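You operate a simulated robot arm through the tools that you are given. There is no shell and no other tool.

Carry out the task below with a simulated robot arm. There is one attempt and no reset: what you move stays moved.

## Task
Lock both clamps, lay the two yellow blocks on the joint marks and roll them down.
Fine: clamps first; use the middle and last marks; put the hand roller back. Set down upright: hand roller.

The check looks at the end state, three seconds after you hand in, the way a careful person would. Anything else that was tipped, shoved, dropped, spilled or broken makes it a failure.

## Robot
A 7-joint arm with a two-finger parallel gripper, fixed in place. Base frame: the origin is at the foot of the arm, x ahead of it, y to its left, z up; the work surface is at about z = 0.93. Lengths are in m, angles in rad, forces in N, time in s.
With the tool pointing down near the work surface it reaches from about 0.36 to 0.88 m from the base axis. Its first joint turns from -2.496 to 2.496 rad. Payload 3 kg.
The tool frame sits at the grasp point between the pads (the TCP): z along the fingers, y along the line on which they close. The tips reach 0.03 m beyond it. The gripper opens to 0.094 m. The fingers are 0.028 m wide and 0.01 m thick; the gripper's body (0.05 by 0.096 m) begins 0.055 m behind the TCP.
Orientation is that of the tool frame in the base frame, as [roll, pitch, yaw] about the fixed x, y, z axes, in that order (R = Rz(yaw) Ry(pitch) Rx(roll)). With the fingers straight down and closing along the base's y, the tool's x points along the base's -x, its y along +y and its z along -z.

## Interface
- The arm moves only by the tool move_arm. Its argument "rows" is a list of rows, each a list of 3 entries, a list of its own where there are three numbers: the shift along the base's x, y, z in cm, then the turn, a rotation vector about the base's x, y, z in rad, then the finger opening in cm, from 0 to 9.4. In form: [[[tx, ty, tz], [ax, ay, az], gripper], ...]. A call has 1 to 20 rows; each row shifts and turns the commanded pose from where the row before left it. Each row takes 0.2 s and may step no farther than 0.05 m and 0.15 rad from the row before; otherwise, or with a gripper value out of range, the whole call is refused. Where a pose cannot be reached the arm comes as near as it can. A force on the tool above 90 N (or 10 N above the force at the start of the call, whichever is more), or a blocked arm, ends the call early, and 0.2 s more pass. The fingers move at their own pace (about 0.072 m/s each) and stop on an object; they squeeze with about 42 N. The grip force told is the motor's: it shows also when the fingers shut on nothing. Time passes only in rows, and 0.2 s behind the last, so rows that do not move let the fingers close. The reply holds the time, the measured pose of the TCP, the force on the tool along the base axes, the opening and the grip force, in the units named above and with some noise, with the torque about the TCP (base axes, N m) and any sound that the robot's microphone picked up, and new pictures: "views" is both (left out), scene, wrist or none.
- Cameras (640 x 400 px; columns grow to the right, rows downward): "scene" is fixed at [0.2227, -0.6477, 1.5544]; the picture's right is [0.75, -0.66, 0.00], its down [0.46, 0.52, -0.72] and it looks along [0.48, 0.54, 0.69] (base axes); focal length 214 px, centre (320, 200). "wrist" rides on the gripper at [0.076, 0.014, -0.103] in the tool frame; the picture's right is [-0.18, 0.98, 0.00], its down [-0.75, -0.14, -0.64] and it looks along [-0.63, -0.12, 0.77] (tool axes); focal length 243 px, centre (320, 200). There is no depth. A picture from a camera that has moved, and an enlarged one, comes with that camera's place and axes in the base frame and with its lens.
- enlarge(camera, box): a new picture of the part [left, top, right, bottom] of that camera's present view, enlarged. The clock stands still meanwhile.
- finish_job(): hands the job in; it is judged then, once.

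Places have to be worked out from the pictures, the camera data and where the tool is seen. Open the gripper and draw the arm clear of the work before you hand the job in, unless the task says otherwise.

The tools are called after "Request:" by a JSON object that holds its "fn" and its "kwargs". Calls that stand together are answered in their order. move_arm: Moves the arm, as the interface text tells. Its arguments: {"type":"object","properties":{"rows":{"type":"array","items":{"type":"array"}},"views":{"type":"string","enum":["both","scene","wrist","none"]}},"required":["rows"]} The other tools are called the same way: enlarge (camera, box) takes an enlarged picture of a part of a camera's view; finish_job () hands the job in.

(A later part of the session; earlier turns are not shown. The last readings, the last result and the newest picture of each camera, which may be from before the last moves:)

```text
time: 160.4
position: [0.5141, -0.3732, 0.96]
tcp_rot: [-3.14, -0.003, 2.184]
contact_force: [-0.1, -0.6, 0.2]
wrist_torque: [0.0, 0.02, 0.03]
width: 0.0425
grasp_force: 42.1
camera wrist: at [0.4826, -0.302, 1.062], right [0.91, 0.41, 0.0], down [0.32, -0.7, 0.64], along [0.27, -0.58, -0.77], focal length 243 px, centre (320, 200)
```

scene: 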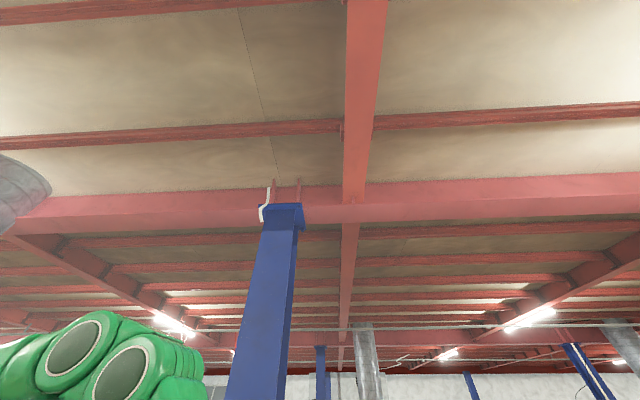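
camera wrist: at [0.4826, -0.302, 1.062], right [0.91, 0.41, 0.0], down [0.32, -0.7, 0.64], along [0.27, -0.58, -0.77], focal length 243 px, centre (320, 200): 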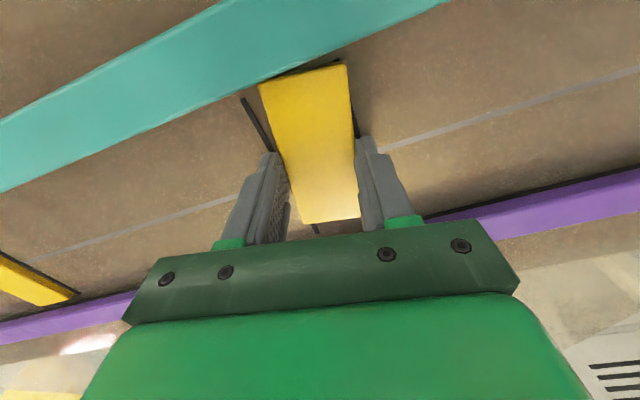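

Gripped. I lift 1.5 cm, move to the mark centre while squaring the yaw, and look.

Request:
{"fn": "move_arm", "kwargs": {"rows": [[[0, 0, 1.5], [0, 0, 0], 3], [[0.77, -0.59, 0], [0, 0, 0.087], 3], [[0, 0, 0], [0, 0, 0.087], 3], [[0, 0, 0], [0, 0, 0], 3]], "views": "wrist"}}

Request:
{"fn": "enlarge", "kwargs": {"camera": "wrist", "box": [200, 40, 440, 240]}}

```text
time: 161.4
position: [0.5214, -0.3797, 0.9762]
tcp_rot: [-3.141, -0.002, 2.357]
contact_force: [-1.3, 0.6, 0.3]
wrist_torque: [0.0, 0.0, -0.03]
width: 0.0426
grasp_force: 41.8
camera wrist: at [0.4786, -0.3146, 1.077], right [0.82, 0.57, 0.0], down [0.44, -0.63, 0.64], along [0.36, -0.53, -0.77], focal length 243 px, centre (320, 200)
```

wrist: 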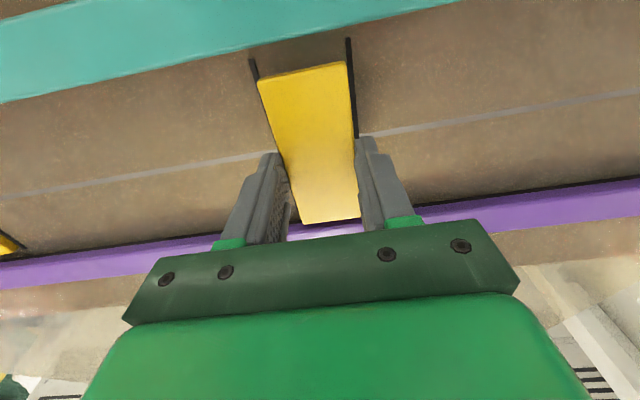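

```text
2.00 times, centred on (320, 140) of wrist
camera zoom: at [0.4786, -0.3146, 1.077], right [0.82, 0.57, 0.0], down [0.44, -0.63, 0.64], along [0.36, -0.53, -0.77], focal length 485 px, centre (320, 320)
```

zoom: 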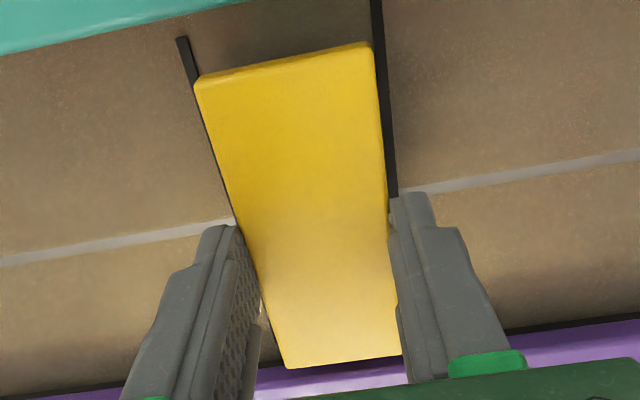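

The block is squared and centred on the mark within ~1.5 mm. I lower and release.

Request:
{"fn": "move_arm", "kwargs": {"rows": [[[-0.04, -0.1, -0.8], [0, 0, 0], 3], [[0, 0, -0.6], [0, 0, 0], 3], [[0, 0, -0.1], [0, 0, 0], 3], [[0, 0, 0], [0, 0, 0], 3], [[0, 0, 0], [0, 0, 0], 6.5], [[0, 0, 0], [0, 0, 0], 6.5], [[0, 0, 0], [0, 0, 0], 6.5], [[0, 0, 2], [0, 0, 0], 6.5], [[0, 0, 4], [0, 0, 0], 6.5], [[0, 0, 4], [0, 0, 0], 6.5], [[0, 0, 0], [0, 0, 0], 6.5]], "views": "wrist"}}

Request:
{"fn": "enlarge", "kwargs": {"camera": "wrist", "box": [200, 0, 440, 150]}}

```text
time: 163.8
position: [0.523, -0.3804, 1.0622]
tcp_rot: [3.14, -0.003, 2.357]
contact_force: [0.1, -0.1, -0.5]
wrist_torque: [-0.01, 0.02, -0.01]
width: 0.0647
grasp_force: 0.0
camera wrist: at [0.4786, -0.3155, 1.1626], right [0.82, 0.57, 0.0], down [0.43, -0.63, 0.64], along [0.36, -0.53, -0.77], focal length 243 px, centre (320, 200)
```

wrist: 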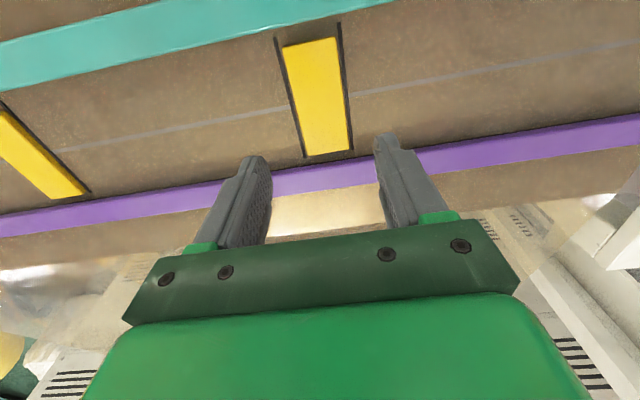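

```text
2.67 times, centred on (320, 75) of wrist
camera zoom: at [0.4786, -0.3155, 1.1626], right [0.82, 0.57, 0.0], down [0.43, -0.63, 0.64], along [0.36, -0.53, -0.77], focal length 647 px, centre (320, 533)
```

zoom: 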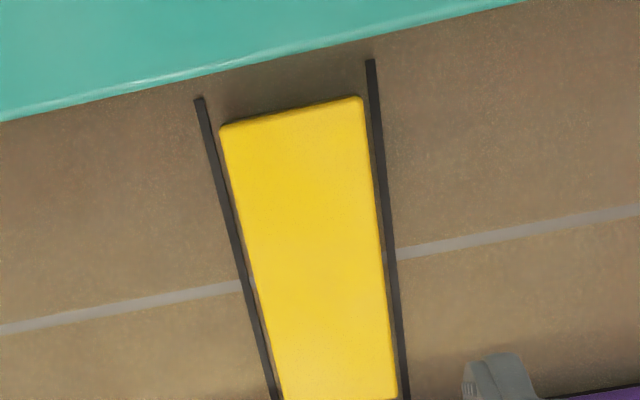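

Block 1 is neatly back on its mark. Now I fetch the roller again: rise, turn the fingers and go above the handle at (0.509,-0.032).

Request:
{"fn": "move_arm", "kwargs": {"rows": [[[0, 0, 4.5], [0, 0, 0], 7.5], [[0, 0, 4.5], [0, 0, 0], 7.5], [[0, 0, 4.5], [0, 0, 0], 7.5], [[-0.127, 3.167, 0], [0, 0, 0.1428], 7.5], [[-0.127, 3.167, 0], [0, 0, 0.1428], 7.5], [[-0.127, 3.167, 0], [0, 0, 0.1428], 7.5], [[-0.127, 3.167, 0], [0, 0, 0.1428], 7.5], [[-0.127, 3.167, 0], [0, 0, 0.1428], 7.5], [[-0.127, 3.167, 0], [0, 0, 0.1428], 7.5], [[-0.127, 3.167, 0], [0, 0, 0.1428], 7.5], [[-0.127, 3.167, 0], [0, 0, 0.1428], 7.5], [[-0.127, 3.167, 0], [0, 0, 0.1428], 7.5], [[-0.127, 3.167, 0], [0, 0, 0.1428], 7.5], [[-0.127, 3.167, 0], [0, 0, 0.1428], 7.5], [[0, 0, 0], [0, 0, 0], 7.5]], "views": "wrist"}}

```text
time: 167.0
position: [0.5058, -0.0316, 1.196]
tcp_rot: [-3.141, -0.002, -2.352]
contact_force: [0.3, -0.4, -0.2]
wrist_torque: [0.0, -0.03, 0.0]
width: 0.0749
grasp_force: 0.1
camera wrist: at [0.4445, -0.0744, 1.2968], right [-0.57, 0.82, 0.0], down [0.63, 0.44, 0.64], along [0.53, 0.36, -0.77], focal length 243 px, centre (320, 200)
```

wrist: 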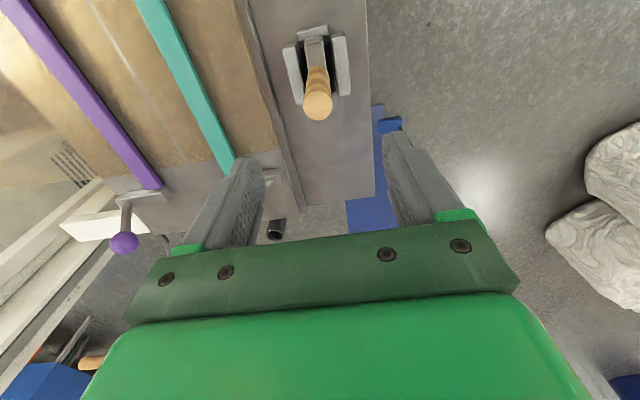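

I trim the position and descend partway to re-check the handle location.

Request:
{"fn": "move_arm", "kwargs": {"rows": [[[0.3, 0.03, -4], [0, 0, -0.005], 7.5], [[0, 0, -4], [0, 0, 0], 7.5], [[0, 0, 0], [0, 0, 0], 7.5]], "views": "wrist"}}

Request:
{"fn": "enlarge", "kwargs": {"camera": "wrist", "box": [220, 0, 440, 200]}}

```text
time: 167.8
position: [0.5104, -0.03, 1.1174]
tcp_rot: [-3.141, -0.003, -2.357]
contact_force: [-0.5, 0.3, 0.2]
wrist_torque: [-0.01, 0.0, 0.01]
width: 0.0749
grasp_force: 0.1
camera wrist: at [0.4469, -0.0733, 1.2167], right [-0.56, 0.83, 0.0], down [0.64, 0.43, 0.64], along [0.53, 0.36, -0.77], focal length 243 px, centre (320, 200)
```

wrist: 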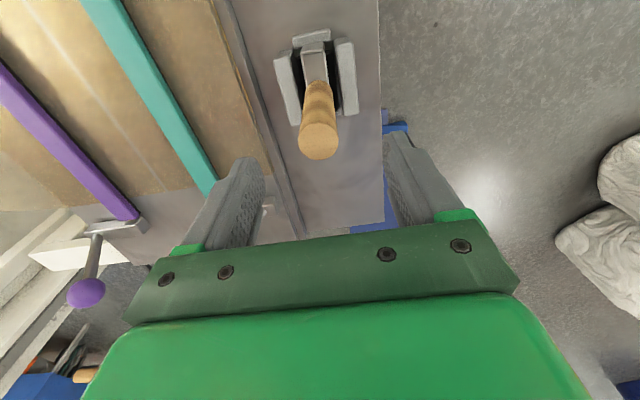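

```text
2.00 times, centred on (330, 100) of wrist
camera zoom: at [0.4469, -0.0733, 1.2167], right [-0.56, 0.83, 0.0], down [0.64, 0.43, 0.64], along [0.53, 0.36, -0.77], focal length 485 px, centre (300, 400)
```

zoom: 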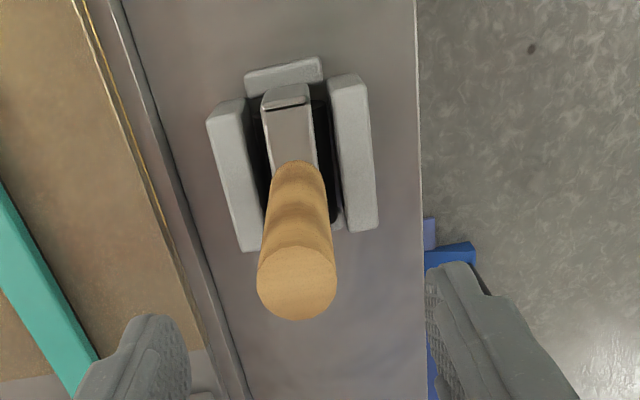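

Same view as the first pick. I descend to z≈1.010 and close.

Request:
{"fn": "move_arm", "kwargs": {"rows": [[[0, 0, -4], [0.002, -0.002, 0], 7.5], [[0, 0, -4], [0, 0, 0], 7.5], [[0, 0, -2.7], [0, 0, 0], 7.5], [[0, 0, 0], [0, 0, 0], 5], [[0, 0, 0], [0, 0, 0], 3], [[0, 0, 0], [0, 0, 0], 1.5], [[0, 0, 0], [0, 0, 0], 1.5], [[0, 0, 0], [0, 0, 0], 1.5]], "views": "wrist"}}

```text
time: 169.6
position: [0.5116, -0.0312, 1.0099]
tcp_rot: [-3.138, 0.004, -2.361]
contact_force: [10.9, 2.5, 80.4]
wrist_torque: [0.01, -0.33, 0.01]
width: 0.0274
grasp_force: 41.7
camera wrist: at [0.4471, -0.0736, 1.1107], right [-0.56, 0.83, 0.0], down [0.63, 0.43, 0.65], along [0.54, 0.36, -0.76], focal length 243 px, centre (320, 200)
```

wrist: 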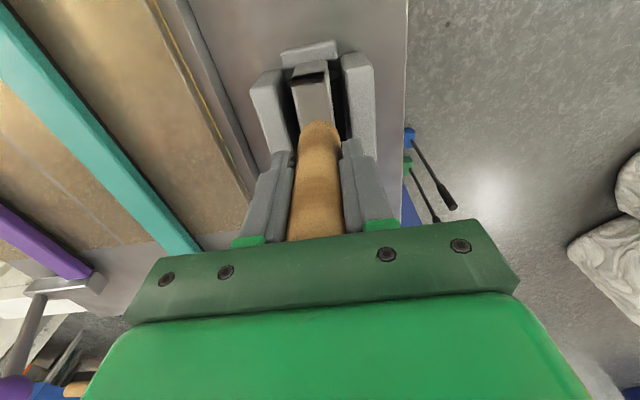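

The palm now sits on the handle's top (80 N), giving a solid press. I lift and carry to the block on the last mark.

Request:
{"fn": "move_arm", "kwargs": {"rows": [[[0, 0, 0.3], [0, 0, 0], 1.5], [[0, 0, 1.5], [0, 0, 0], 1.5], [[0, 0, 4], [0, 0, 0], 1.5], [[0, 0, 4.5], [0, 0, 0], 1.5], [[0, 0, 4.5], [0, 0, 0], 1.5], [[0, 0, 0], [0, 0, 0], 1.5]], "views": "none"}}

Request:
{"fn": "move_arm", "kwargs": {"rows": [[[0, 0, 0], [0, 0, 0], 1.5]], "views": "none"}}

```text
time: 171.0
position: [0.5109, -0.0314, 1.1567]
tcp_rot: [3.141, 0.001, -2.359]
contact_force: [0.9, -0.3, -3.3]
wrist_torque: [0.01, -0.01, -0.02]
width: 0.0277
grasp_force: 42.0
```

```text
time: 171.4
position: [0.5106, -0.0305, 1.1565]
tcp_rot: [3.14, 0.001, -2.359]
contact_force: [0.3, 0.4, -3.6]
wrist_torque: [-0.02, -0.01, -0.01]
width: 0.0277
grasp_force: 41.7
```

I move above the block's centre and come down to just above contact for calibration.

Request:
{"fn": "move_arm", "kwargs": {"rows": [[[0.12, -4.33, 0], [0, 0, 0.001], 1.5], [[0.12, -4.33, 0], [0, 0, 0.001], 1.5], [[0.12, -4.33, 0], [0, 0, 0], 1.5], [[0.12, -4.33, 0], [0, 0, 0], 1.5], [[0.12, -4.33, 0], [0, 0, 0], 1.5], [[0.12, -4.33, 0], [0, 0, 0], 1.5], [[0.12, -4.33, 0], [0, 0, 0], 1.5], [[0.12, -4.33, 0], [0, 0, 0], 1.5], [[0, 0, -4], [0, 0, 0], 1.5], [[0, 0, -4], [0, 0, 0], 1.5], [[0, 0, -2], [0, 0, 0], 1.5], [[0, 0, 0], [0, 0, 0], 1.5]], "views": "wrist"}}

Request:
{"fn": "enlarge", "kwargs": {"camera": "wrist", "box": [220, 30, 440, 167]}}

```text
time: 174.0
position: [0.5211, -0.3775, 1.0576]
tcp_rot: [3.14, 0.001, -2.359]
contact_force: [0.2, 0.0, -2.6]
wrist_torque: [0.0, 0.0, -0.03]
width: 0.0276
grasp_force: 41.7
camera wrist: at [0.457, -0.4211, 1.1578], right [-0.56, 0.83, 0.0], down [0.63, 0.43, 0.64], along [0.53, 0.36, -0.77], focal length 243 px, centre (320, 200)
```

wrist: 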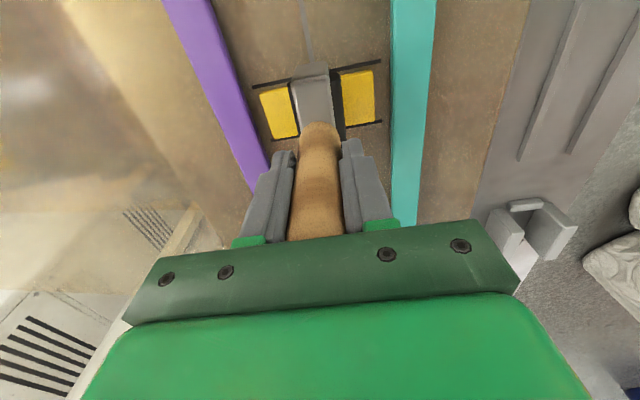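

```text
2.91 times, centred on (330, 98) of wrist
camera zoom: at [0.457, -0.4211, 1.1578], right [-0.56, 0.83, 0.0], down [0.63, 0.43, 0.64], along [0.53, 0.36, -0.77], focal length 706 px, centre (291, 495)
```

zoom: 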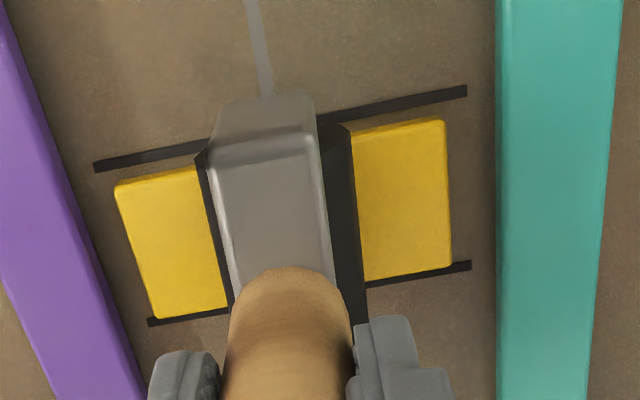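

Centred. I descend in small steps to find contact.

Request:
{"fn": "move_arm", "kwargs": {"rows": [[[0, 0, -0.7], [0, 0, 0], 1.5], [[0, 0, -0.1], [0, 0, 0], 1.5], [[0, 0, 0], [0, 0, 0], 1.5]], "views": "none"}}

Request:
{"fn": "move_arm", "kwargs": {"rows": [[[0, 0, -0.05], [0, 0, 0], 1.5], [[0, 0, 0], [0, 0, 0], 1.5]], "views": "none"}}

Request:
{"fn": "move_arm", "kwargs": {"rows": [[[0, 0, -0.05], [0, 0, 0], 1.5], [[0, 0, 0], [0, 0, 0], 1.5]], "views": "none"}}

Request:
{"fn": "move_arm", "kwargs": {"rows": [[[0, 0, -0.05], [0, 0, 0], 1.5], [[0, 0, 0], [0, 0, 0], 1.5]], "views": "none"}}

```text
time: 174.8
position: [0.52, -0.3771, 1.0484]
tcp_rot: [3.141, 0.002, -2.358]
contact_force: [1.2, -0.3, -3.5]
wrist_torque: [0.01, 0.01, 0.0]
width: 0.0275
grasp_force: 41.7
```

```text
time: 175.4
position: [0.5197, -0.3776, 1.0478]
tcp_rot: [-3.141, 0.002, -2.359]
contact_force: [0.1, -0.3, -2.1]
wrist_torque: [0.01, -0.02, 0.0]
width: 0.0275
grasp_force: 42.3
```

```text
time: 176.0
position: [0.52, -0.3771, 1.0493]
tcp_rot: [3.141, 0.0, -2.357]
contact_force: [0.4, -0.9, 3.4]
wrist_torque: [-0.05, 0.0, -0.02]
width: 0.0278
grasp_force: 41.5
```

```text
time: 176.6
position: [0.5205, -0.3774, 1.0487]
tcp_rot: [3.141, 0.001, -2.358]
contact_force: [0.6, 0.5, 12.4]
wrist_torque: [0.02, -0.05, -0.03]
width: 0.0273
grasp_force: 42.2
```

Contact about 15 N at the centre. I now try a rocking roll: tilting the tool about the drum so the drum rolls without sliding, first +0.1 rad.

Request:
{"fn": "move_arm", "kwargs": {"rows": [[[0.39, -0.39, -0.06], [0.0354, 0.0354, 0], 1.5], [[0.39, -0.39, -0.035], [0.0354, 0.0354, 0], 1.5], [[0, 0, 0], [0, 0, 0], 1.5]], "views": "wrist"}}

Request:
{"fn": "enlarge", "kwargs": {"camera": "wrist", "box": [220, 30, 440, 167]}}

```text
time: 177.4
position: [0.5272, -0.386, 1.0474]
tcp_rot: [3.044, 0.004, -2.357]
contact_force: [-1.1, -0.8, 29.3]
wrist_torque: [0.09, 0.36, -0.01]
width: 0.028
grasp_force: 41.8
camera wrist: at [0.4716, -0.4357, 1.1491], right [-0.56, 0.82, 0.1], down [0.68, 0.39, 0.63], along [0.48, 0.42, -0.77], focal length 243 px, centre (320, 200)
```

wrist: 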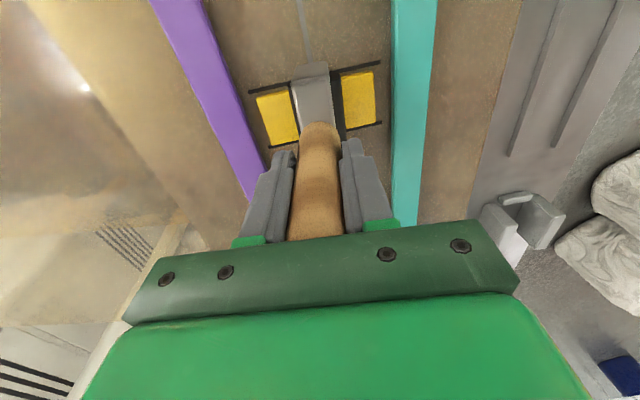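

```text
2.91 times, centred on (330, 98) of wrist
camera zoom: at [0.4716, -0.4357, 1.1491], right [-0.56, 0.82, 0.1], down [0.68, 0.39, 0.63], along [0.48, 0.42, -0.77], focal length 706 px, centre (291, 495)
```

zoom: 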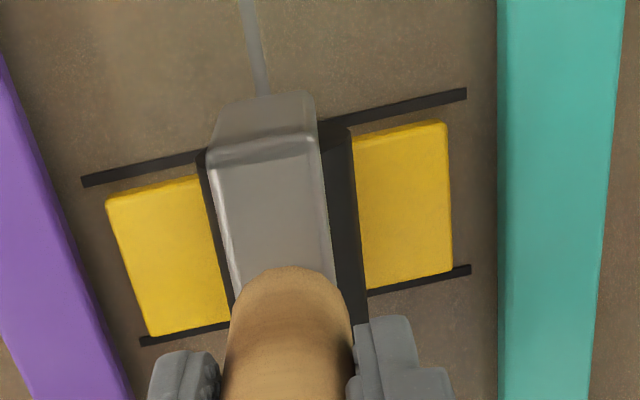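

Rocking works: 32 N normal, ~1 N lateral, and no drag. I now go to the teal end with a −0.2 rad lean to roll across the block segment by segment.

Request:
{"fn": "move_arm", "kwargs": {"rows": [[[0, 0, 0.6], [0, 0, 0], 1.5], [[-1.63, 1.63, 0], [-0.0707, -0.0707, 0], 1.5], [[-1.63, 1.63, 0], [-0.0707, -0.0707, 0], 1.5], [[-1.63, 1.63, 0], [-0.0707, -0.0707, 0], 1.5], [[0, 0, -0.5], [0, 0, 0], 1.5], [[0, 0, -0.2], [0, 0, 0], 1.5], [[0, 0, 0], [0, 0, 0], 1.5]], "views": "wrist"}}

Request:
{"fn": "enlarge", "kwargs": {"camera": "wrist", "box": [220, 30, 440, 167]}}

```text
time: 179.0
position: [0.4796, -0.3359, 1.0469]
tcp_rot: [-2.939, 0.0, -2.358]
contact_force: [-0.2, 1.1, 21.0]
wrist_torque: [-0.18, -0.12, -0.01]
width: 0.0279
grasp_force: 42.4
camera wrist: at [0.4012, -0.3652, 1.142], right [-0.55, 0.81, -0.2], down [0.54, 0.52, 0.66], along [0.64, 0.26, -0.73], focal length 243 px, centre (320, 200)
```

wrist: 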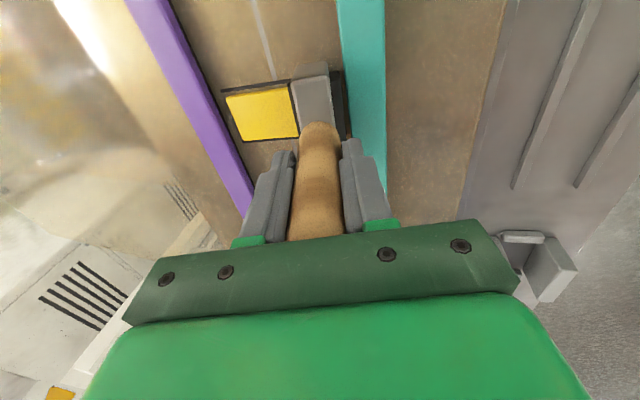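

```text
2.91 times, centred on (330, 98) of wrist
camera zoom: at [0.4012, -0.3652, 1.142], right [-0.55, 0.81, -0.2], down [0.54, 0.52, 0.66], along [0.64, 0.26, -0.73], focal length 706 px, centre (291, 495)
```

zoom: 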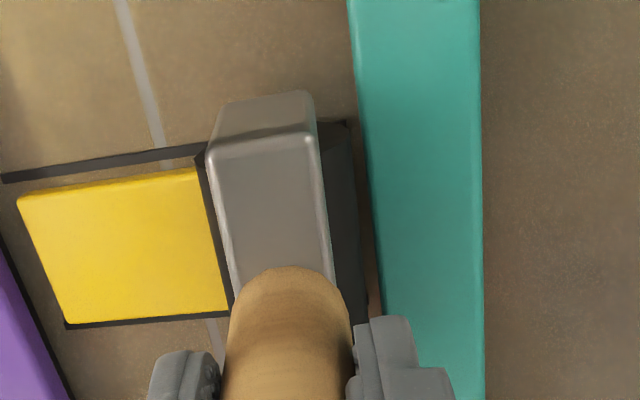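

About 24 N at the end station with no lateral force. I roll the first segment and re-index to the next.

Request:
{"fn": "move_arm", "kwargs": {"rows": [[[0.778, -0.778, 0.136], [0.0707, 0.0707, 0], 1.5], [[0.785, -0.785, 0.045], [0.0707, 0.0707, 0], 1.5], [[0.785, -0.785, -0.045], [0.0707, 0.0707, 0], 1.5], [[0.778, -0.778, -0.136], [0.0707, 0.0707, 0], 1.5], [[0, 0, 0], [0, 0, 0], 1.5]], "views": "wrist"}}

Request:
{"fn": "enlarge", "kwargs": {"camera": "wrist", "box": [220, 30, 440, 167]}}

```text
time: 180.2
position: [0.51, -0.3688, 1.0459]
tcp_rot: [2.941, 0.0, -2.358]
contact_force: [-1.4, 1.6, 26.0]
wrist_torque: [0.53, 0.35, 0.02]
width: 0.0276
grasp_force: 42.5
camera wrist: at [0.4615, -0.4253, 1.1476], right [-0.55, 0.81, 0.2], down [0.72, 0.34, 0.6], along [0.42, 0.47, -0.77], focal length 243 px, centre (320, 200)
```

wrist: 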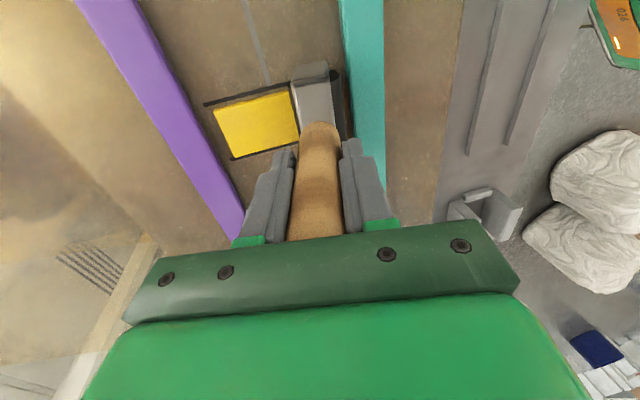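

```text
2.91 times, centred on (330, 98) of wrist
camera zoom: at [0.4615, -0.4253, 1.1476], right [-0.55, 0.81, 0.2], down [0.72, 0.34, 0.6], along [0.42, 0.47, -0.77], focal length 706 px, centre (291, 495)
```

zoom: 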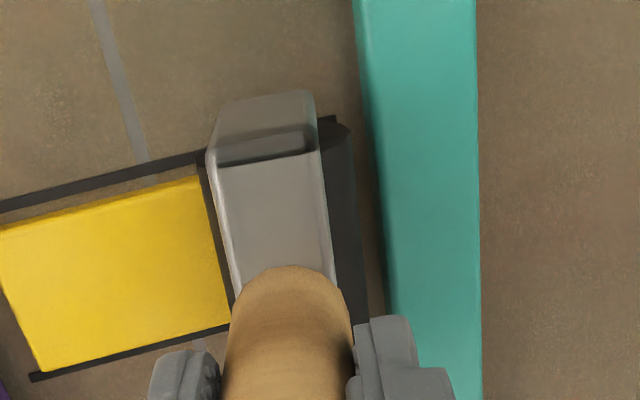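

Rolled cleanly with the block unmoved. I continue two segments per call.

Request:
{"fn": "move_arm", "kwargs": {"rows": [[[0, 0, 0.5], [0, 0, 0], 1.5], [[-0.853, 0.853, 0], [-0.0943, -0.0943, 0], 1.5], [[-0.853, 0.853, 0], [-0.0943, -0.0943, 0], 1.5], [[-0.853, 0.853, 0], [-0.0942, -0.0942, 0], 1.5], [[0, 0, -0.5], [0, 0, 0], 1.5], [[0.778, -0.778, 0.136], [0.0707, 0.0707, 0], 1.5], [[0.785, -0.785, 0.045], [0.0707, 0.0707, 0], 1.5], [[0.785, -0.785, -0.045], [0.0707, 0.0707, 0], 1.5], [[0.778, -0.778, -0.136], [0.0707, 0.0707, 0], 1.5], [[0, 0, 0.5], [0, 0, 0], 1.5], [[-0.853, 0.853, 0], [-0.0943, -0.0943, 0], 1.5], [[-0.853, 0.853, 0], [-0.0943, -0.0943, 0], 1.5], [[-0.853, 0.853, 0], [-0.0942, -0.0942, 0], 1.5], [[0, 0, -0.5], [0, 0, 0], 1.5], [[0.778, -0.778, 0.136], [0.0707, 0.0707, 0], 1.5], [[0.785, -0.785, 0.045], [0.0707, 0.0707, 0], 1.5], [[0.785, -0.785, -0.045], [0.0707, 0.0707, 0], 1.5], [[0.778, -0.778, -0.136], [0.0707, 0.0707, 0], 1.5], [[0, 0, 0], [0, 0, 0], 1.5]], "views": "wrist"}}

Request:
{"fn": "enlarge", "kwargs": {"camera": "wrist", "box": [220, 30, 440, 167]}}

```text
time: 184.2
position: [0.5236, -0.3794, 1.0464]
tcp_rot: [2.94, 0.001, -2.359]
contact_force: [4.0, -4.9, 58.0]
wrist_torque: [0.5, 0.13, 0.01]
width: 0.0274
grasp_force: 42.1
camera wrist: at [0.4729, -0.4372, 1.1475], right [-0.55, 0.81, 0.2], down [0.72, 0.34, 0.6], along [0.42, 0.47, -0.77], focal length 243 px, centre (320, 200)
```

wrist: 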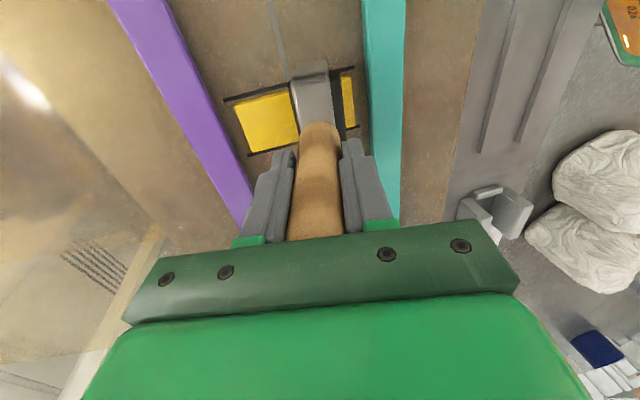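

```text
2.91 times, centred on (330, 98) of wrist
camera zoom: at [0.4729, -0.4372, 1.1475], right [-0.55, 0.81, 0.2], down [0.72, 0.34, 0.6], along [0.42, 0.47, -0.77], focal length 706 px, centre (291, 495)
```

zoom: 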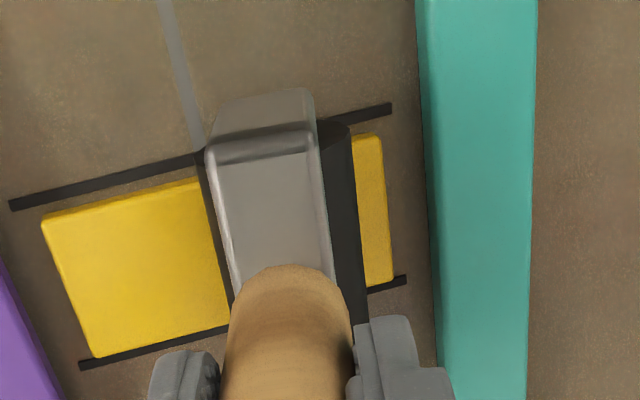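

The load crept up to ~60 N, so I raise the reference 1.5 mm for the next segments; the block is still on its mark.

Request:
{"fn": "move_arm", "kwargs": {"rows": [[[0, 0, 0.5], [0, 0, 0], 1.5], [[-0.853, 0.853, 0], [-0.0943, -0.0943, 0], 1.5], [[-0.853, 0.853, 0], [-0.0943, -0.0943, 0], 1.5], [[-0.853, 0.853, 0], [-0.0942, -0.0942, 0], 1.5], [[0, 0, -0.35], [0, 0, 0], 1.5], [[0.778, -0.778, 0.136], [0.0707, 0.0707, 0], 1.5], [[0.785, -0.785, 0.045], [0.0707, 0.0707, 0], 1.5], [[0.785, -0.785, -0.045], [0.0707, 0.0707, 0], 1.5], [[0.778, -0.778, -0.136], [0.0707, 0.0707, 0], 1.5], [[0, 0, 0], [0, 0, 0], 1.5]], "views": "none"}}

```text
time: 186.4
position: [0.5279, -0.3854, 1.0471]
tcp_rot: [2.941, 0.003, -2.357]
contact_force: [-0.3, -0.2, 0.5]
wrist_torque: [-0.02, -0.09, 0.01]
width: 0.0276
grasp_force: 41.8
```

Now slightly light at the end; I go 0.8 mm deeper and continue.

Request:
{"fn": "move_arm", "kwargs": {"rows": [[[0, 0, 0.5], [0, 0, 0], 1.5], [[-0.853, 0.853, 0], [-0.0943, -0.0943, 0], 1.5], [[-0.853, 0.853, 0], [-0.0943, -0.0943, 0], 1.5], [[-0.853, 0.853, 0], [-0.0942, -0.0942, 0], 1.5], [[0, 0, -0.59], [0, 0, 0], 1.5], [[0.778, -0.778, 0.136], [0.0707, 0.0707, 0], 1.5], [[0.785, -0.785, 0.045], [0.0707, 0.0707, 0], 1.5], [[0.785, -0.785, -0.045], [0.0707, 0.0707, 0], 1.5], [[0.778, -0.778, -0.136], [0.0707, 0.0707, 0], 1.5], [[0, 0, 0], [0, 0, 0], 1.5]], "views": "wrist"}}

Request:
{"fn": "enlarge", "kwargs": {"camera": "wrist", "box": [220, 30, 440, 167]}}

```text
time: 188.6
position: [0.5345, -0.3905, 1.0471]
tcp_rot: [2.94, 0.002, -2.36]
contact_force: [-0.5, -1.5, 10.4]
wrist_torque: [0.0, 0.1, 0.02]
width: 0.0275
grasp_force: 42.1
camera wrist: at [0.485, -0.4484, 1.1484], right [-0.55, 0.81, 0.2], down [0.72, 0.34, 0.6], along [0.42, 0.47, -0.77], focal length 243 px, centre (320, 200)
```

wrist: 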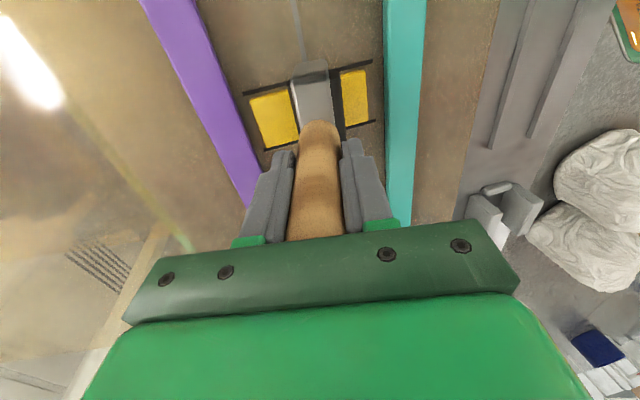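

```text
2.91 times, centred on (330, 98) of wrist
camera zoom: at [0.485, -0.4484, 1.1484], right [-0.55, 0.81, 0.2], down [0.72, 0.34, 0.6], along [0.42, 0.47, -0.77], focal length 706 px, centre (291, 495)
```

zoom: 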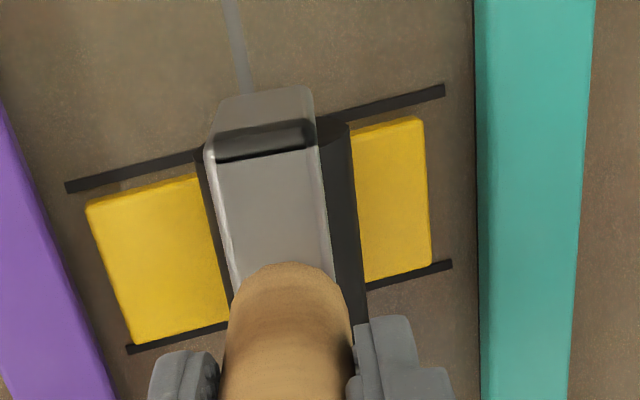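

Halfway; the block is exactly on its mark. I continue with two more segments, slightly deeper.

Request:
{"fn": "move_arm", "kwargs": {"rows": [[[0, 0, 0.5], [0, 0, 0], 1.5], [[-0.853, 0.853, 0], [-0.0943, -0.0943, 0], 1.5], [[-0.853, 0.853, 0], [-0.0943, -0.0943, 0], 1.5], [[-0.853, 0.853, 0], [-0.0942, -0.0942, 0], 1.5], [[0, 0, -0.54], [0, 0, 0], 1.5], [[0.778, -0.778, 0.136], [0.0707, 0.0707, 0], 1.5], [[0.785, -0.785, 0.045], [0.0707, 0.0707, 0], 1.5], [[0.785, -0.785, -0.045], [0.0707, 0.0707, 0], 1.5], [[0.778, -0.778, -0.136], [0.0707, 0.0707, 0], 1.5], [[0, 0, 0], [0, 0, 0], 1.5]], "views": "none"}}

Request:
{"fn": "move_arm", "kwargs": {"rows": [[[0, 0, 0.5], [0, 0, 0], 1.5], [[-0.853, 0.853, 0], [-0.0943, -0.0943, 0], 1.5], [[-0.853, 0.853, 0], [-0.0943, -0.0943, 0], 1.5], [[-0.853, 0.853, 0], [-0.0942, -0.0942, 0], 1.5], [[0, 0, -0.5], [0, 0, 0], 1.5], [[0.778, -0.778, 0.136], [0.0707, 0.0707, 0], 1.5], [[0.785, -0.785, 0.045], [0.0707, 0.0707, 0], 1.5], [[0.785, -0.785, -0.045], [0.0707, 0.0707, 0], 1.5], [[0.778, -0.778, -0.136], [0.0707, 0.0707, 0], 1.5], [[0, 0, 0], [0, 0, 0], 1.5]], "views": "wrist"}}

Request:
{"fn": "enlarge", "kwargs": {"camera": "wrist", "box": [220, 30, 440, 167]}}

```text
time: 190.8
position: [0.5397, -0.3969, 1.0458]
tcp_rot: [2.944, 0.002, -2.359]
contact_force: [-0.3, -2.5, 35.0]
wrist_torque: [0.44, 0.25, 0.01]
width: 0.0276
grasp_force: 42.0
```

```text
time: 193.0
position: [0.5457, -0.4031, 1.0464]
tcp_rot: [2.942, 0.001, -2.358]
contact_force: [0.5, -2.7, 39.4]
wrist_torque: [0.52, 0.22, 0.03]
width: 0.0277
grasp_force: 42.4
camera wrist: at [0.4967, -0.4609, 1.148], right [-0.55, 0.81, 0.2], down [0.72, 0.34, 0.6], along [0.42, 0.47, -0.77], focal length 243 px, centre (320, 200)
```

wrist: 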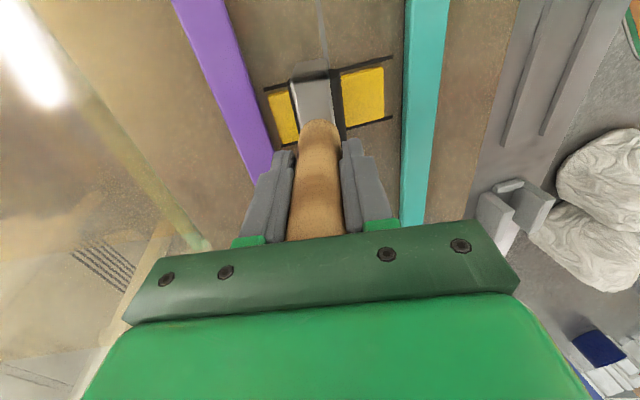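

```text
2.91 times, centred on (330, 98) of wrist
camera zoom: at [0.4967, -0.4609, 1.148], right [-0.55, 0.81, 0.2], down [0.72, 0.34, 0.6], along [0.42, 0.47, -0.77], focal length 706 px, centre (291, 495)
```

zoom: 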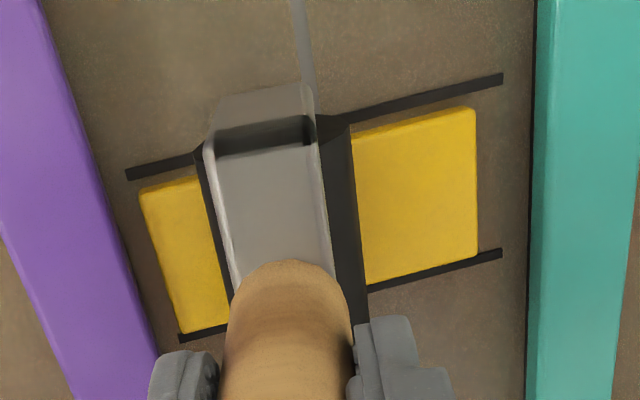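

Load ~40 N, block steady. Three more segments to the purple end.

Request:
{"fn": "move_arm", "kwargs": {"rows": [[[0, 0, 0.5], [0, 0, 0], 1.5], [[-0.853, 0.853, 0], [-0.0943, -0.0943, 0], 1.5], [[-0.853, 0.853, 0], [-0.0943, -0.0943, 0], 1.5], [[-0.853, 0.853, 0], [-0.0942, -0.0942, 0], 1.5], [[0, 0, -0.46], [0, 0, 0], 1.5], [[0.778, -0.778, 0.136], [0.0707, 0.0707, 0], 1.5], [[0.785, -0.785, 0.045], [0.0707, 0.0707, 0], 1.5], [[0.785, -0.785, -0.045], [0.0707, 0.0707, 0], 1.5], [[0.778, -0.778, -0.136], [0.0707, 0.0707, 0], 1.5], [[0, 0, 0], [0, 0, 0], 1.5]], "views": "none"}}

Request:
{"fn": "move_arm", "kwargs": {"rows": [[[0, 0, 0.5], [0, 0, 0], 1.5], [[-0.853, 0.853, 0], [-0.0943, -0.0943, 0], 1.5], [[-0.853, 0.853, 0], [-0.0943, -0.0943, 0], 1.5], [[-0.853, 0.853, 0], [-0.0942, -0.0942, 0], 1.5], [[0, 0, -0.5], [0, 0, 0], 1.5], [[0.778, -0.778, 0.136], [0.0707, 0.0707, 0], 1.5], [[0.785, -0.785, 0.045], [0.0707, 0.0707, 0], 1.5], [[0.785, -0.785, -0.045], [0.0707, 0.0707, 0], 1.5], [[0.778, -0.778, -0.136], [0.0707, 0.0707, 0], 1.5], [[0, 0, 0], [0, 0, 0], 1.5]], "views": "wrist"}}

Request:
{"fn": "enlarge", "kwargs": {"camera": "wrist", "box": [220, 30, 440, 167]}}

```text
time: 195.2
position: [0.5511, -0.4081, 1.0474]
tcp_rot: [2.942, 0.002, -2.359]
contact_force: [0.7, -4.1, 29.5]
wrist_torque: [0.11, 0.2, 0.06]
width: 0.0275
grasp_force: 41.7
```

```text
time: 197.4
position: [0.5575, -0.4143, 1.0462]
tcp_rot: [2.941, 0.003, -2.359]
contact_force: [-0.1, -2.9, 23.6]
wrist_torque: [0.18, 0.16, 0.03]
width: 0.0278
grasp_force: 42.1
camera wrist: at [0.5083, -0.4721, 1.1484], right [-0.55, 0.81, 0.2], down [0.72, 0.34, 0.6], along [0.42, 0.47, -0.77], focal length 243 px, centre (320, 200)
```

wrist: 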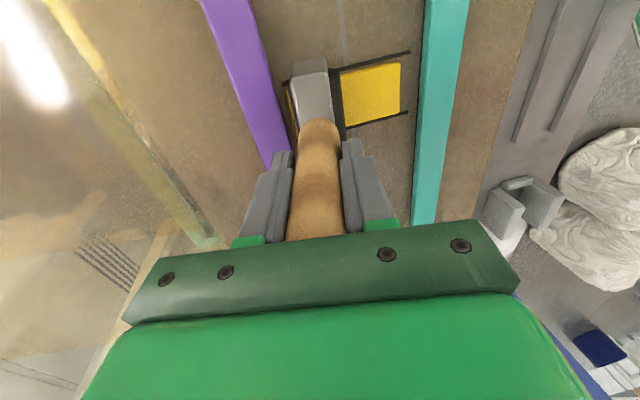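

```text
2.91 times, centred on (330, 98) of wrist
camera zoom: at [0.5083, -0.4721, 1.1484], right [-0.55, 0.81, 0.2], down [0.72, 0.34, 0.6], along [0.42, 0.47, -0.77], focal length 706 px, centre (291, 495)
```

zoom: 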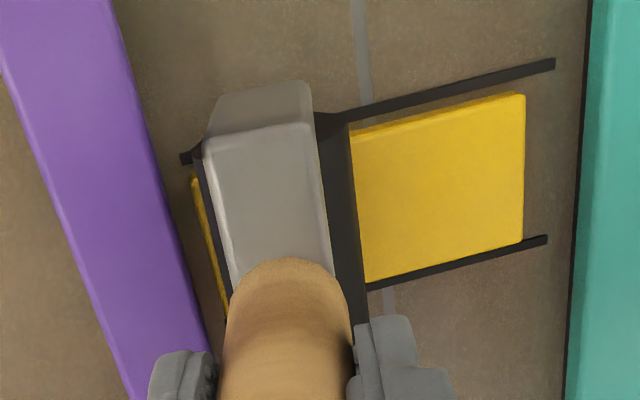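

Last segment for this block, stopping just short of the purple bar.

Request:
{"fn": "move_arm", "kwargs": {"rows": [[[0, 0, 0.5], [0, 0, 0], 1.5], [[-0.87, 0.87, 0], [-0.0943, -0.0943, 0], 1.5], [[-0.87, 0.87, 0], [-0.0943, -0.0943, 0], 1.5], [[-0.87, 0.87, 0], [-0.0942, -0.0942, 0], 1.5], [[0, 0, -0.5], [0, 0, 0], 1.5], [[0.778, -0.778, 0.136], [0.0707, 0.0707, 0], 1.5], [[0.785, -0.785, 0.045], [0.0707, 0.0707, 0], 1.5], [[0.785, -0.785, -0.045], [0.0707, 0.0707, 0], 1.5], [[0.778, -0.778, -0.136], [0.0707, 0.0707, 0], 1.5], [[0, 0, 0], [0, 0, 0], 1.5]], "views": "none"}}

Request:
{"fn": "move_arm", "kwargs": {"rows": [[[0, 0, 0.5], [0, 0, 0], 1.5], [[-0.6, 0.6, 0.5], [-0.0707, -0.0707, 0], 1.5], [[-0.6, 0.6, 0.5], [-0.0707, -0.0707, 0], 1.5], [[0, 0, 2], [0, 0, 0], 1.5], [[0, 0, 0], [0, 0, 0], 1.5]], "views": "wrist"}}

Request:
{"fn": "enlarge", "kwargs": {"camera": "wrist", "box": [220, 0, 440, 137]}}

```text
time: 199.6
position: [0.5635, -0.42, 1.0463]
tcp_rot: [2.94, 0.002, -2.358]
contact_force: [0.2, -3.6, 41.4]
wrist_torque: [0.21, 0.52, 0.12]
width: 0.0281
grasp_force: 42.3
```

```text
time: 200.8
position: [0.5515, -0.407, 1.0816]
tcp_rot: [3.14, 0.002, -2.357]
contact_force: [0.5, -0.3, -2.8]
wrist_torque: [0.04, 0.01, 0.02]
width: 0.0277
grasp_force: 41.8
camera wrist: at [0.4871, -0.451, 1.1817], right [-0.56, 0.83, 0.0], down [0.63, 0.43, 0.64], along [0.53, 0.36, -0.77], focal length 243 px, centre (320, 200)
```

wrist: 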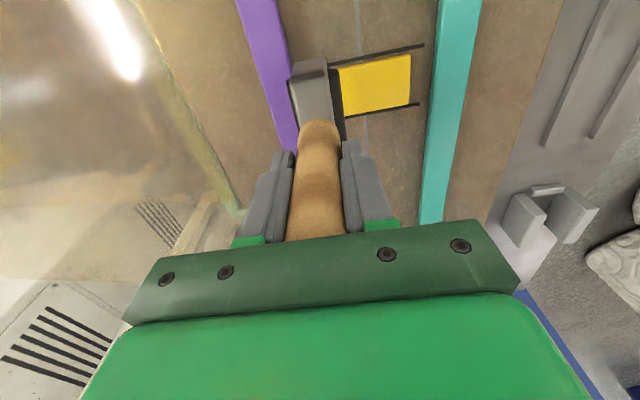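

```text
2.91 times, centred on (330, 68) of wrist
camera zoom: at [0.4871, -0.451, 1.1817], right [-0.56, 0.83, 0.0], down [0.63, 0.43, 0.64], along [0.53, 0.36, -0.77], focal length 706 px, centre (291, 582)
```

zoom: 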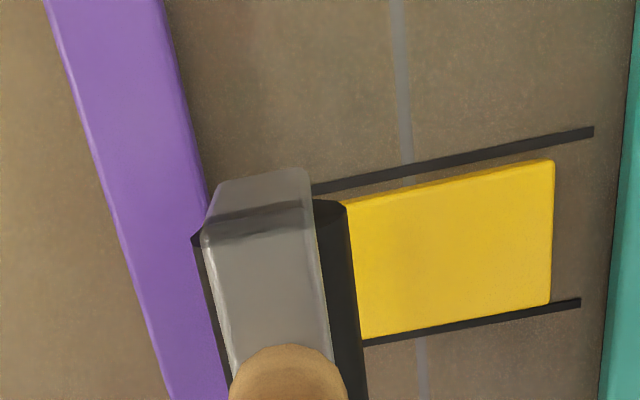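

Block 1 is fully rolled and undisturbed. I carry the roller to the middle mark's block at (0.295,-0.604).

Request:
{"fn": "move_arm", "kwargs": {"rows": [[[0, 0, 4], [0, 0, 0], 1.5], [[-3.66, -2.81, 0], [0, 0, 0], 1.5], [[-3.66, -2.81, 0], [0, 0, 0], 1.5], [[-3.66, -2.81, 0], [0, 0, 0], 1.5], [[-3.66, -2.81, 0], [0, 0, 0], 1.5], [[-3.66, -2.81, 0], [0, 0, 0], 1.5], [[-3.66, -2.81, 0], [0, 0, 0], 1.5], [[-3.66, -2.81, 0], [0, 0, 0], 1.5], [[0, 0, 0], [0, 0, 0], 1.5]], "views": "wrist"}}

```text
time: 202.8
position: [0.2965, -0.6054, 1.1194]
tcp_rot: [3.14, 0.003, -2.359]
contact_force: [0.2, -0.5, -2.0]
wrist_torque: [0.0, -0.02, -0.01]
width: 0.0276
grasp_force: 42.1
camera wrist: at [0.2313, -0.6485, 1.2206], right [-0.56, 0.83, 0.0], down [0.63, 0.43, 0.64], along [0.53, 0.36, -0.77], focal length 243 px, centre (320, 200)
```

wrist: 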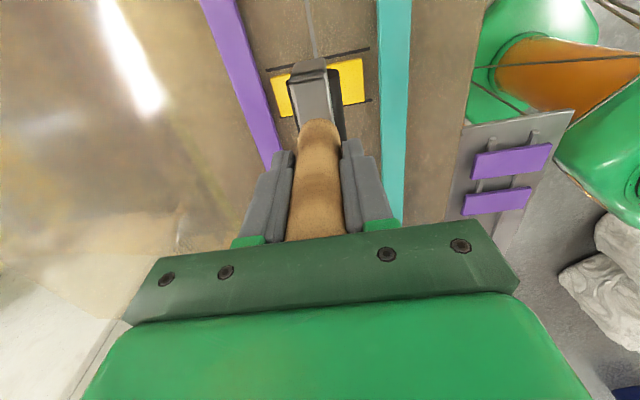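

Reachable with the same orientation. I descend at the centre to calibrate contact.

Request:
{"fn": "move_arm", "kwargs": {"rows": [[[0, 0, -4], [0, 0, 0], 1.5], [[0, 0, -2.5], [0, 0, 0], 1.5], [[0, 0, -0.4], [0, 0, 0], 1.5], [[0, 0, 0], [0, 0, 0], 1.5]], "views": "wrist"}}

Request:
{"fn": "enlarge", "kwargs": {"camera": "wrist", "box": [220, 30, 440, 167]}}

```text
time: 203.8
position: [0.2955, -0.6038, 1.0519]
tcp_rot: [3.14, 0.003, -2.358]
contact_force: [0.4, 0.1, -2.8]
wrist_torque: [-0.01, -0.01, -0.01]
width: 0.0279
grasp_force: 42.3
camera wrist: at [0.2315, -0.6481, 1.1521], right [-0.56, 0.83, 0.0], down [0.63, 0.43, 0.64], along [0.53, 0.36, -0.77], focal length 243 px, centre (320, 200)
```

wrist: 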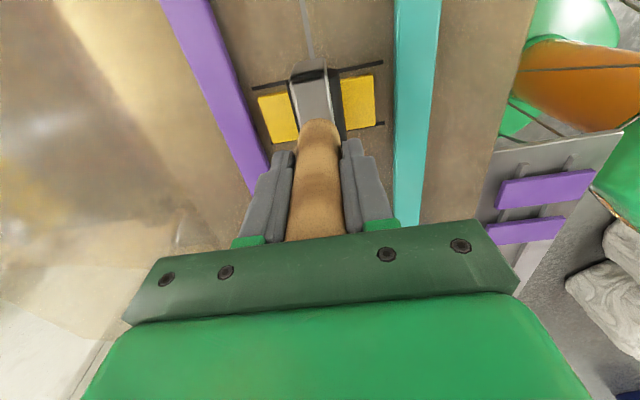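

```text
2.91 times, centred on (330, 98) of wrist
camera zoom: at [0.2315, -0.6481, 1.1521], right [-0.56, 0.83, 0.0], down [0.63, 0.43, 0.64], along [0.53, 0.36, -0.77], focal length 706 px, centre (291, 495)
```

zoom: 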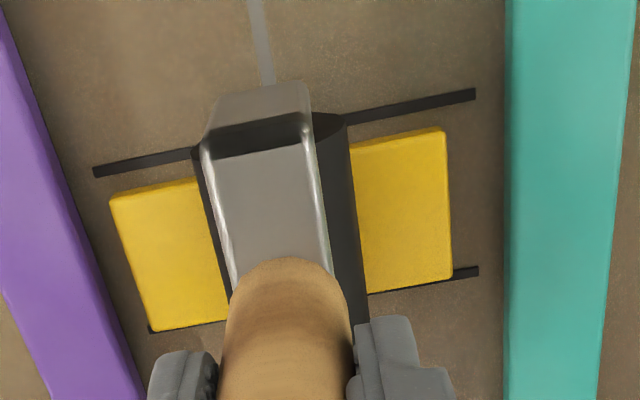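

The block is within the lines (1.5 mm / 3 mm off centre, fine). I step down to find contact.

Request:
{"fn": "move_arm", "kwargs": {"rows": [[[0, 0, -0.25], [0, 0, 0], 1.5], [[0, 0, 0], [0, 0, 0], 1.5]], "views": "none"}}

Request:
{"fn": "move_arm", "kwargs": {"rows": [[[0, 0, -0.1], [0, 0, 0], 1.5], [[0, 0, 0], [0, 0, 0], 1.5]], "views": "none"}}

Request:
{"fn": "move_arm", "kwargs": {"rows": [[[0, 0, -0.05], [0, 0, 0], 1.5], [[0, 0, 0], [0, 0, 0], 1.5]], "views": "none"}}

```text
time: 204.4
position: [0.2951, -0.6052, 1.0487]
tcp_rot: [3.141, 0.001, -2.359]
contact_force: [-0.3, 0.4, 3.3]
wrist_torque: [0.05, 0.03, -0.01]
width: 0.0278
grasp_force: 42.5
```

```text
time: 205.0
position: [0.2959, -0.606, 1.0492]
tcp_rot: [3.14, -0.001, -2.357]
contact_force: [0.4, 0.2, 16.2]
wrist_torque: [0.02, -0.06, 0.04]
width: 0.0279
grasp_force: 41.7
```

```text
time: 205.6
position: [0.2959, -0.6049, 1.0484]
tcp_rot: [3.141, -0.001, -2.358]
contact_force: [-0.1, 0.2, 30.0]
wrist_torque: [0.06, -0.11, -0.01]
width: 0.0278
grasp_force: 42.2
```

About 33 N at the centre. I go to the teal end with −0.2 rad lean and set down.

Request:
{"fn": "move_arm", "kwargs": {"rows": [[[0, 0, 0.6], [0, 0, 0], 1.5], [[-2.01, 2.01, 0], [-0.0707, -0.0707, 0], 1.5], [[-2.01, 2.01, 0], [-0.0707, -0.0707, 0], 1.5], [[0, 0, -0.5], [0, 0, 0], 1.5], [[0, 0, -0.26], [0, 0, 0], 1.5], [[0, 0, 0], [0, 0, 0], 1.5]], "views": "wrist"}}

Request:
{"fn": "enlarge", "kwargs": {"camera": "wrist", "box": [220, 30, 440, 167]}}

```text
time: 207.0
position: [0.2548, -0.5649, 1.0462]
tcp_rot: [-2.94, 0.002, -2.358]
contact_force: [-0.7, 1.1, 14.5]
wrist_torque: [-0.05, -0.22, 0.04]
width: 0.0281
grasp_force: 42.1
camera wrist: at [0.1767, -0.5934, 1.1429], right [-0.55, 0.81, -0.2], down [0.54, 0.52, 0.66], along [0.64, 0.26, -0.73], focal length 243 px, centre (320, 200)
```

wrist: 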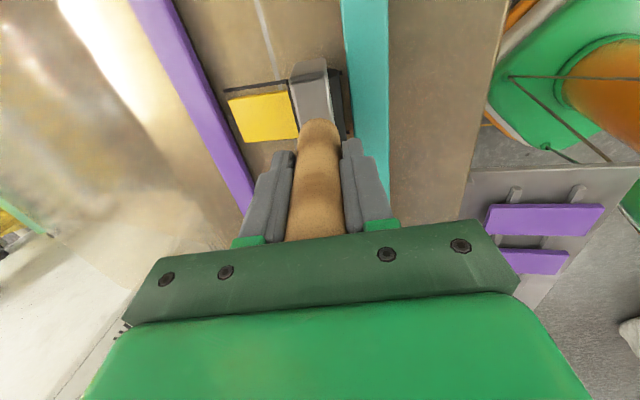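

```text
2.91 times, centred on (330, 98) of wrist
camera zoom: at [0.1767, -0.5934, 1.1429], right [-0.55, 0.81, -0.2], down [0.54, 0.52, 0.66], along [0.64, 0.26, -0.73], focal length 706 px, centre (291, 495)
```

zoom: 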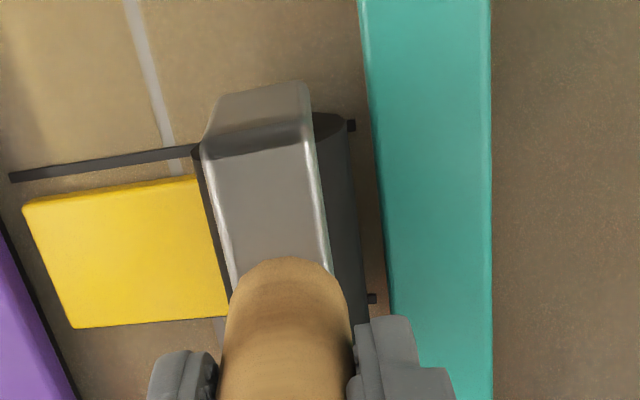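

Good contact (~17 N). I roll the first segment, then continue segment by segment.

Request:
{"fn": "move_arm", "kwargs": {"rows": [[[0.778, -0.778, 0.136], [0.0707, 0.0707, 0], 1.5], [[0.785, -0.785, 0.045], [0.0707, 0.0707, 0], 1.5], [[0.785, -0.785, -0.045], [0.0707, 0.0707, 0], 1.5], [[0.778, -0.778, -0.136], [0.0707, 0.0707, 0], 1.5], [[0, 0, 0], [0, 0, 0], 1.5]], "views": "none"}}

Request:
{"fn": "move_arm", "kwargs": {"rows": [[[0, 0, 0.5], [0, 0, 0], 1.5], [[-0.853, 0.853, 0], [-0.0943, -0.0943, 0], 1.5], [[-0.853, 0.853, 0], [-0.0943, -0.0943, 0], 1.5], [[-0.853, 0.853, 0], [-0.0942, -0.0942, 0], 1.5], [[0, 0, -0.5], [0, 0, 0], 1.5], [[0.778, -0.778, 0.136], [0.0707, 0.0707, 0], 1.5], [[0.785, -0.785, 0.045], [0.0707, 0.0707, 0], 1.5], [[0.785, -0.785, -0.045], [0.0707, 0.0707, 0], 1.5], [[0.778, -0.778, -0.136], [0.0707, 0.0707, 0], 1.5], [[0, 0, 0], [0, 0, 0], 1.5]], "views": "wrist"}}

Request:
{"fn": "enlarge", "kwargs": {"camera": "wrist", "box": [220, 30, 440, 167]}}

```text
time: 208.2
position: [0.2871, -0.5944, 1.0464]
tcp_rot: [2.94, -0.001, -2.359]
contact_force: [-0.3, -3.7, 29.8]
wrist_torque: [0.08, 0.43, 0.01]
width: 0.028
grasp_force: 41.5
```

```text
time: 210.4
position: [0.2921, -0.6007, 1.0477]
tcp_rot: [2.94, 0.0, -2.358]
contact_force: [-2.2, -0.5, 21.4]
wrist_torque: [0.17, 0.39, 0.08]
width: 0.028
grasp_force: 42.2
camera wrist: at [0.2428, -0.6595, 1.1487], right [-0.55, 0.81, 0.2], down [0.72, 0.34, 0.6], along [0.42, 0.47, -0.77], focal length 243 px, centre (320, 200)
```

wrist: 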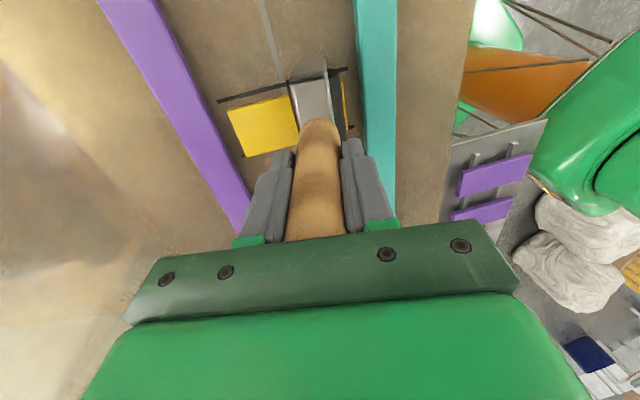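

```text
2.91 times, centred on (330, 98) of wrist
camera zoom: at [0.2428, -0.6595, 1.1487], right [-0.55, 0.81, 0.2], down [0.72, 0.34, 0.6], along [0.42, 0.47, -0.77], focal length 706 px, centre (291, 495)
```

zoom: 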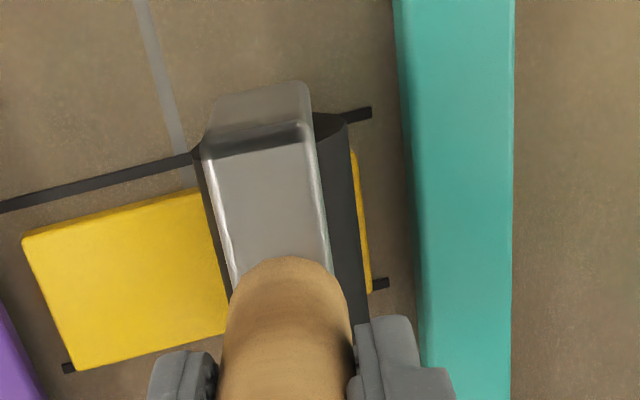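

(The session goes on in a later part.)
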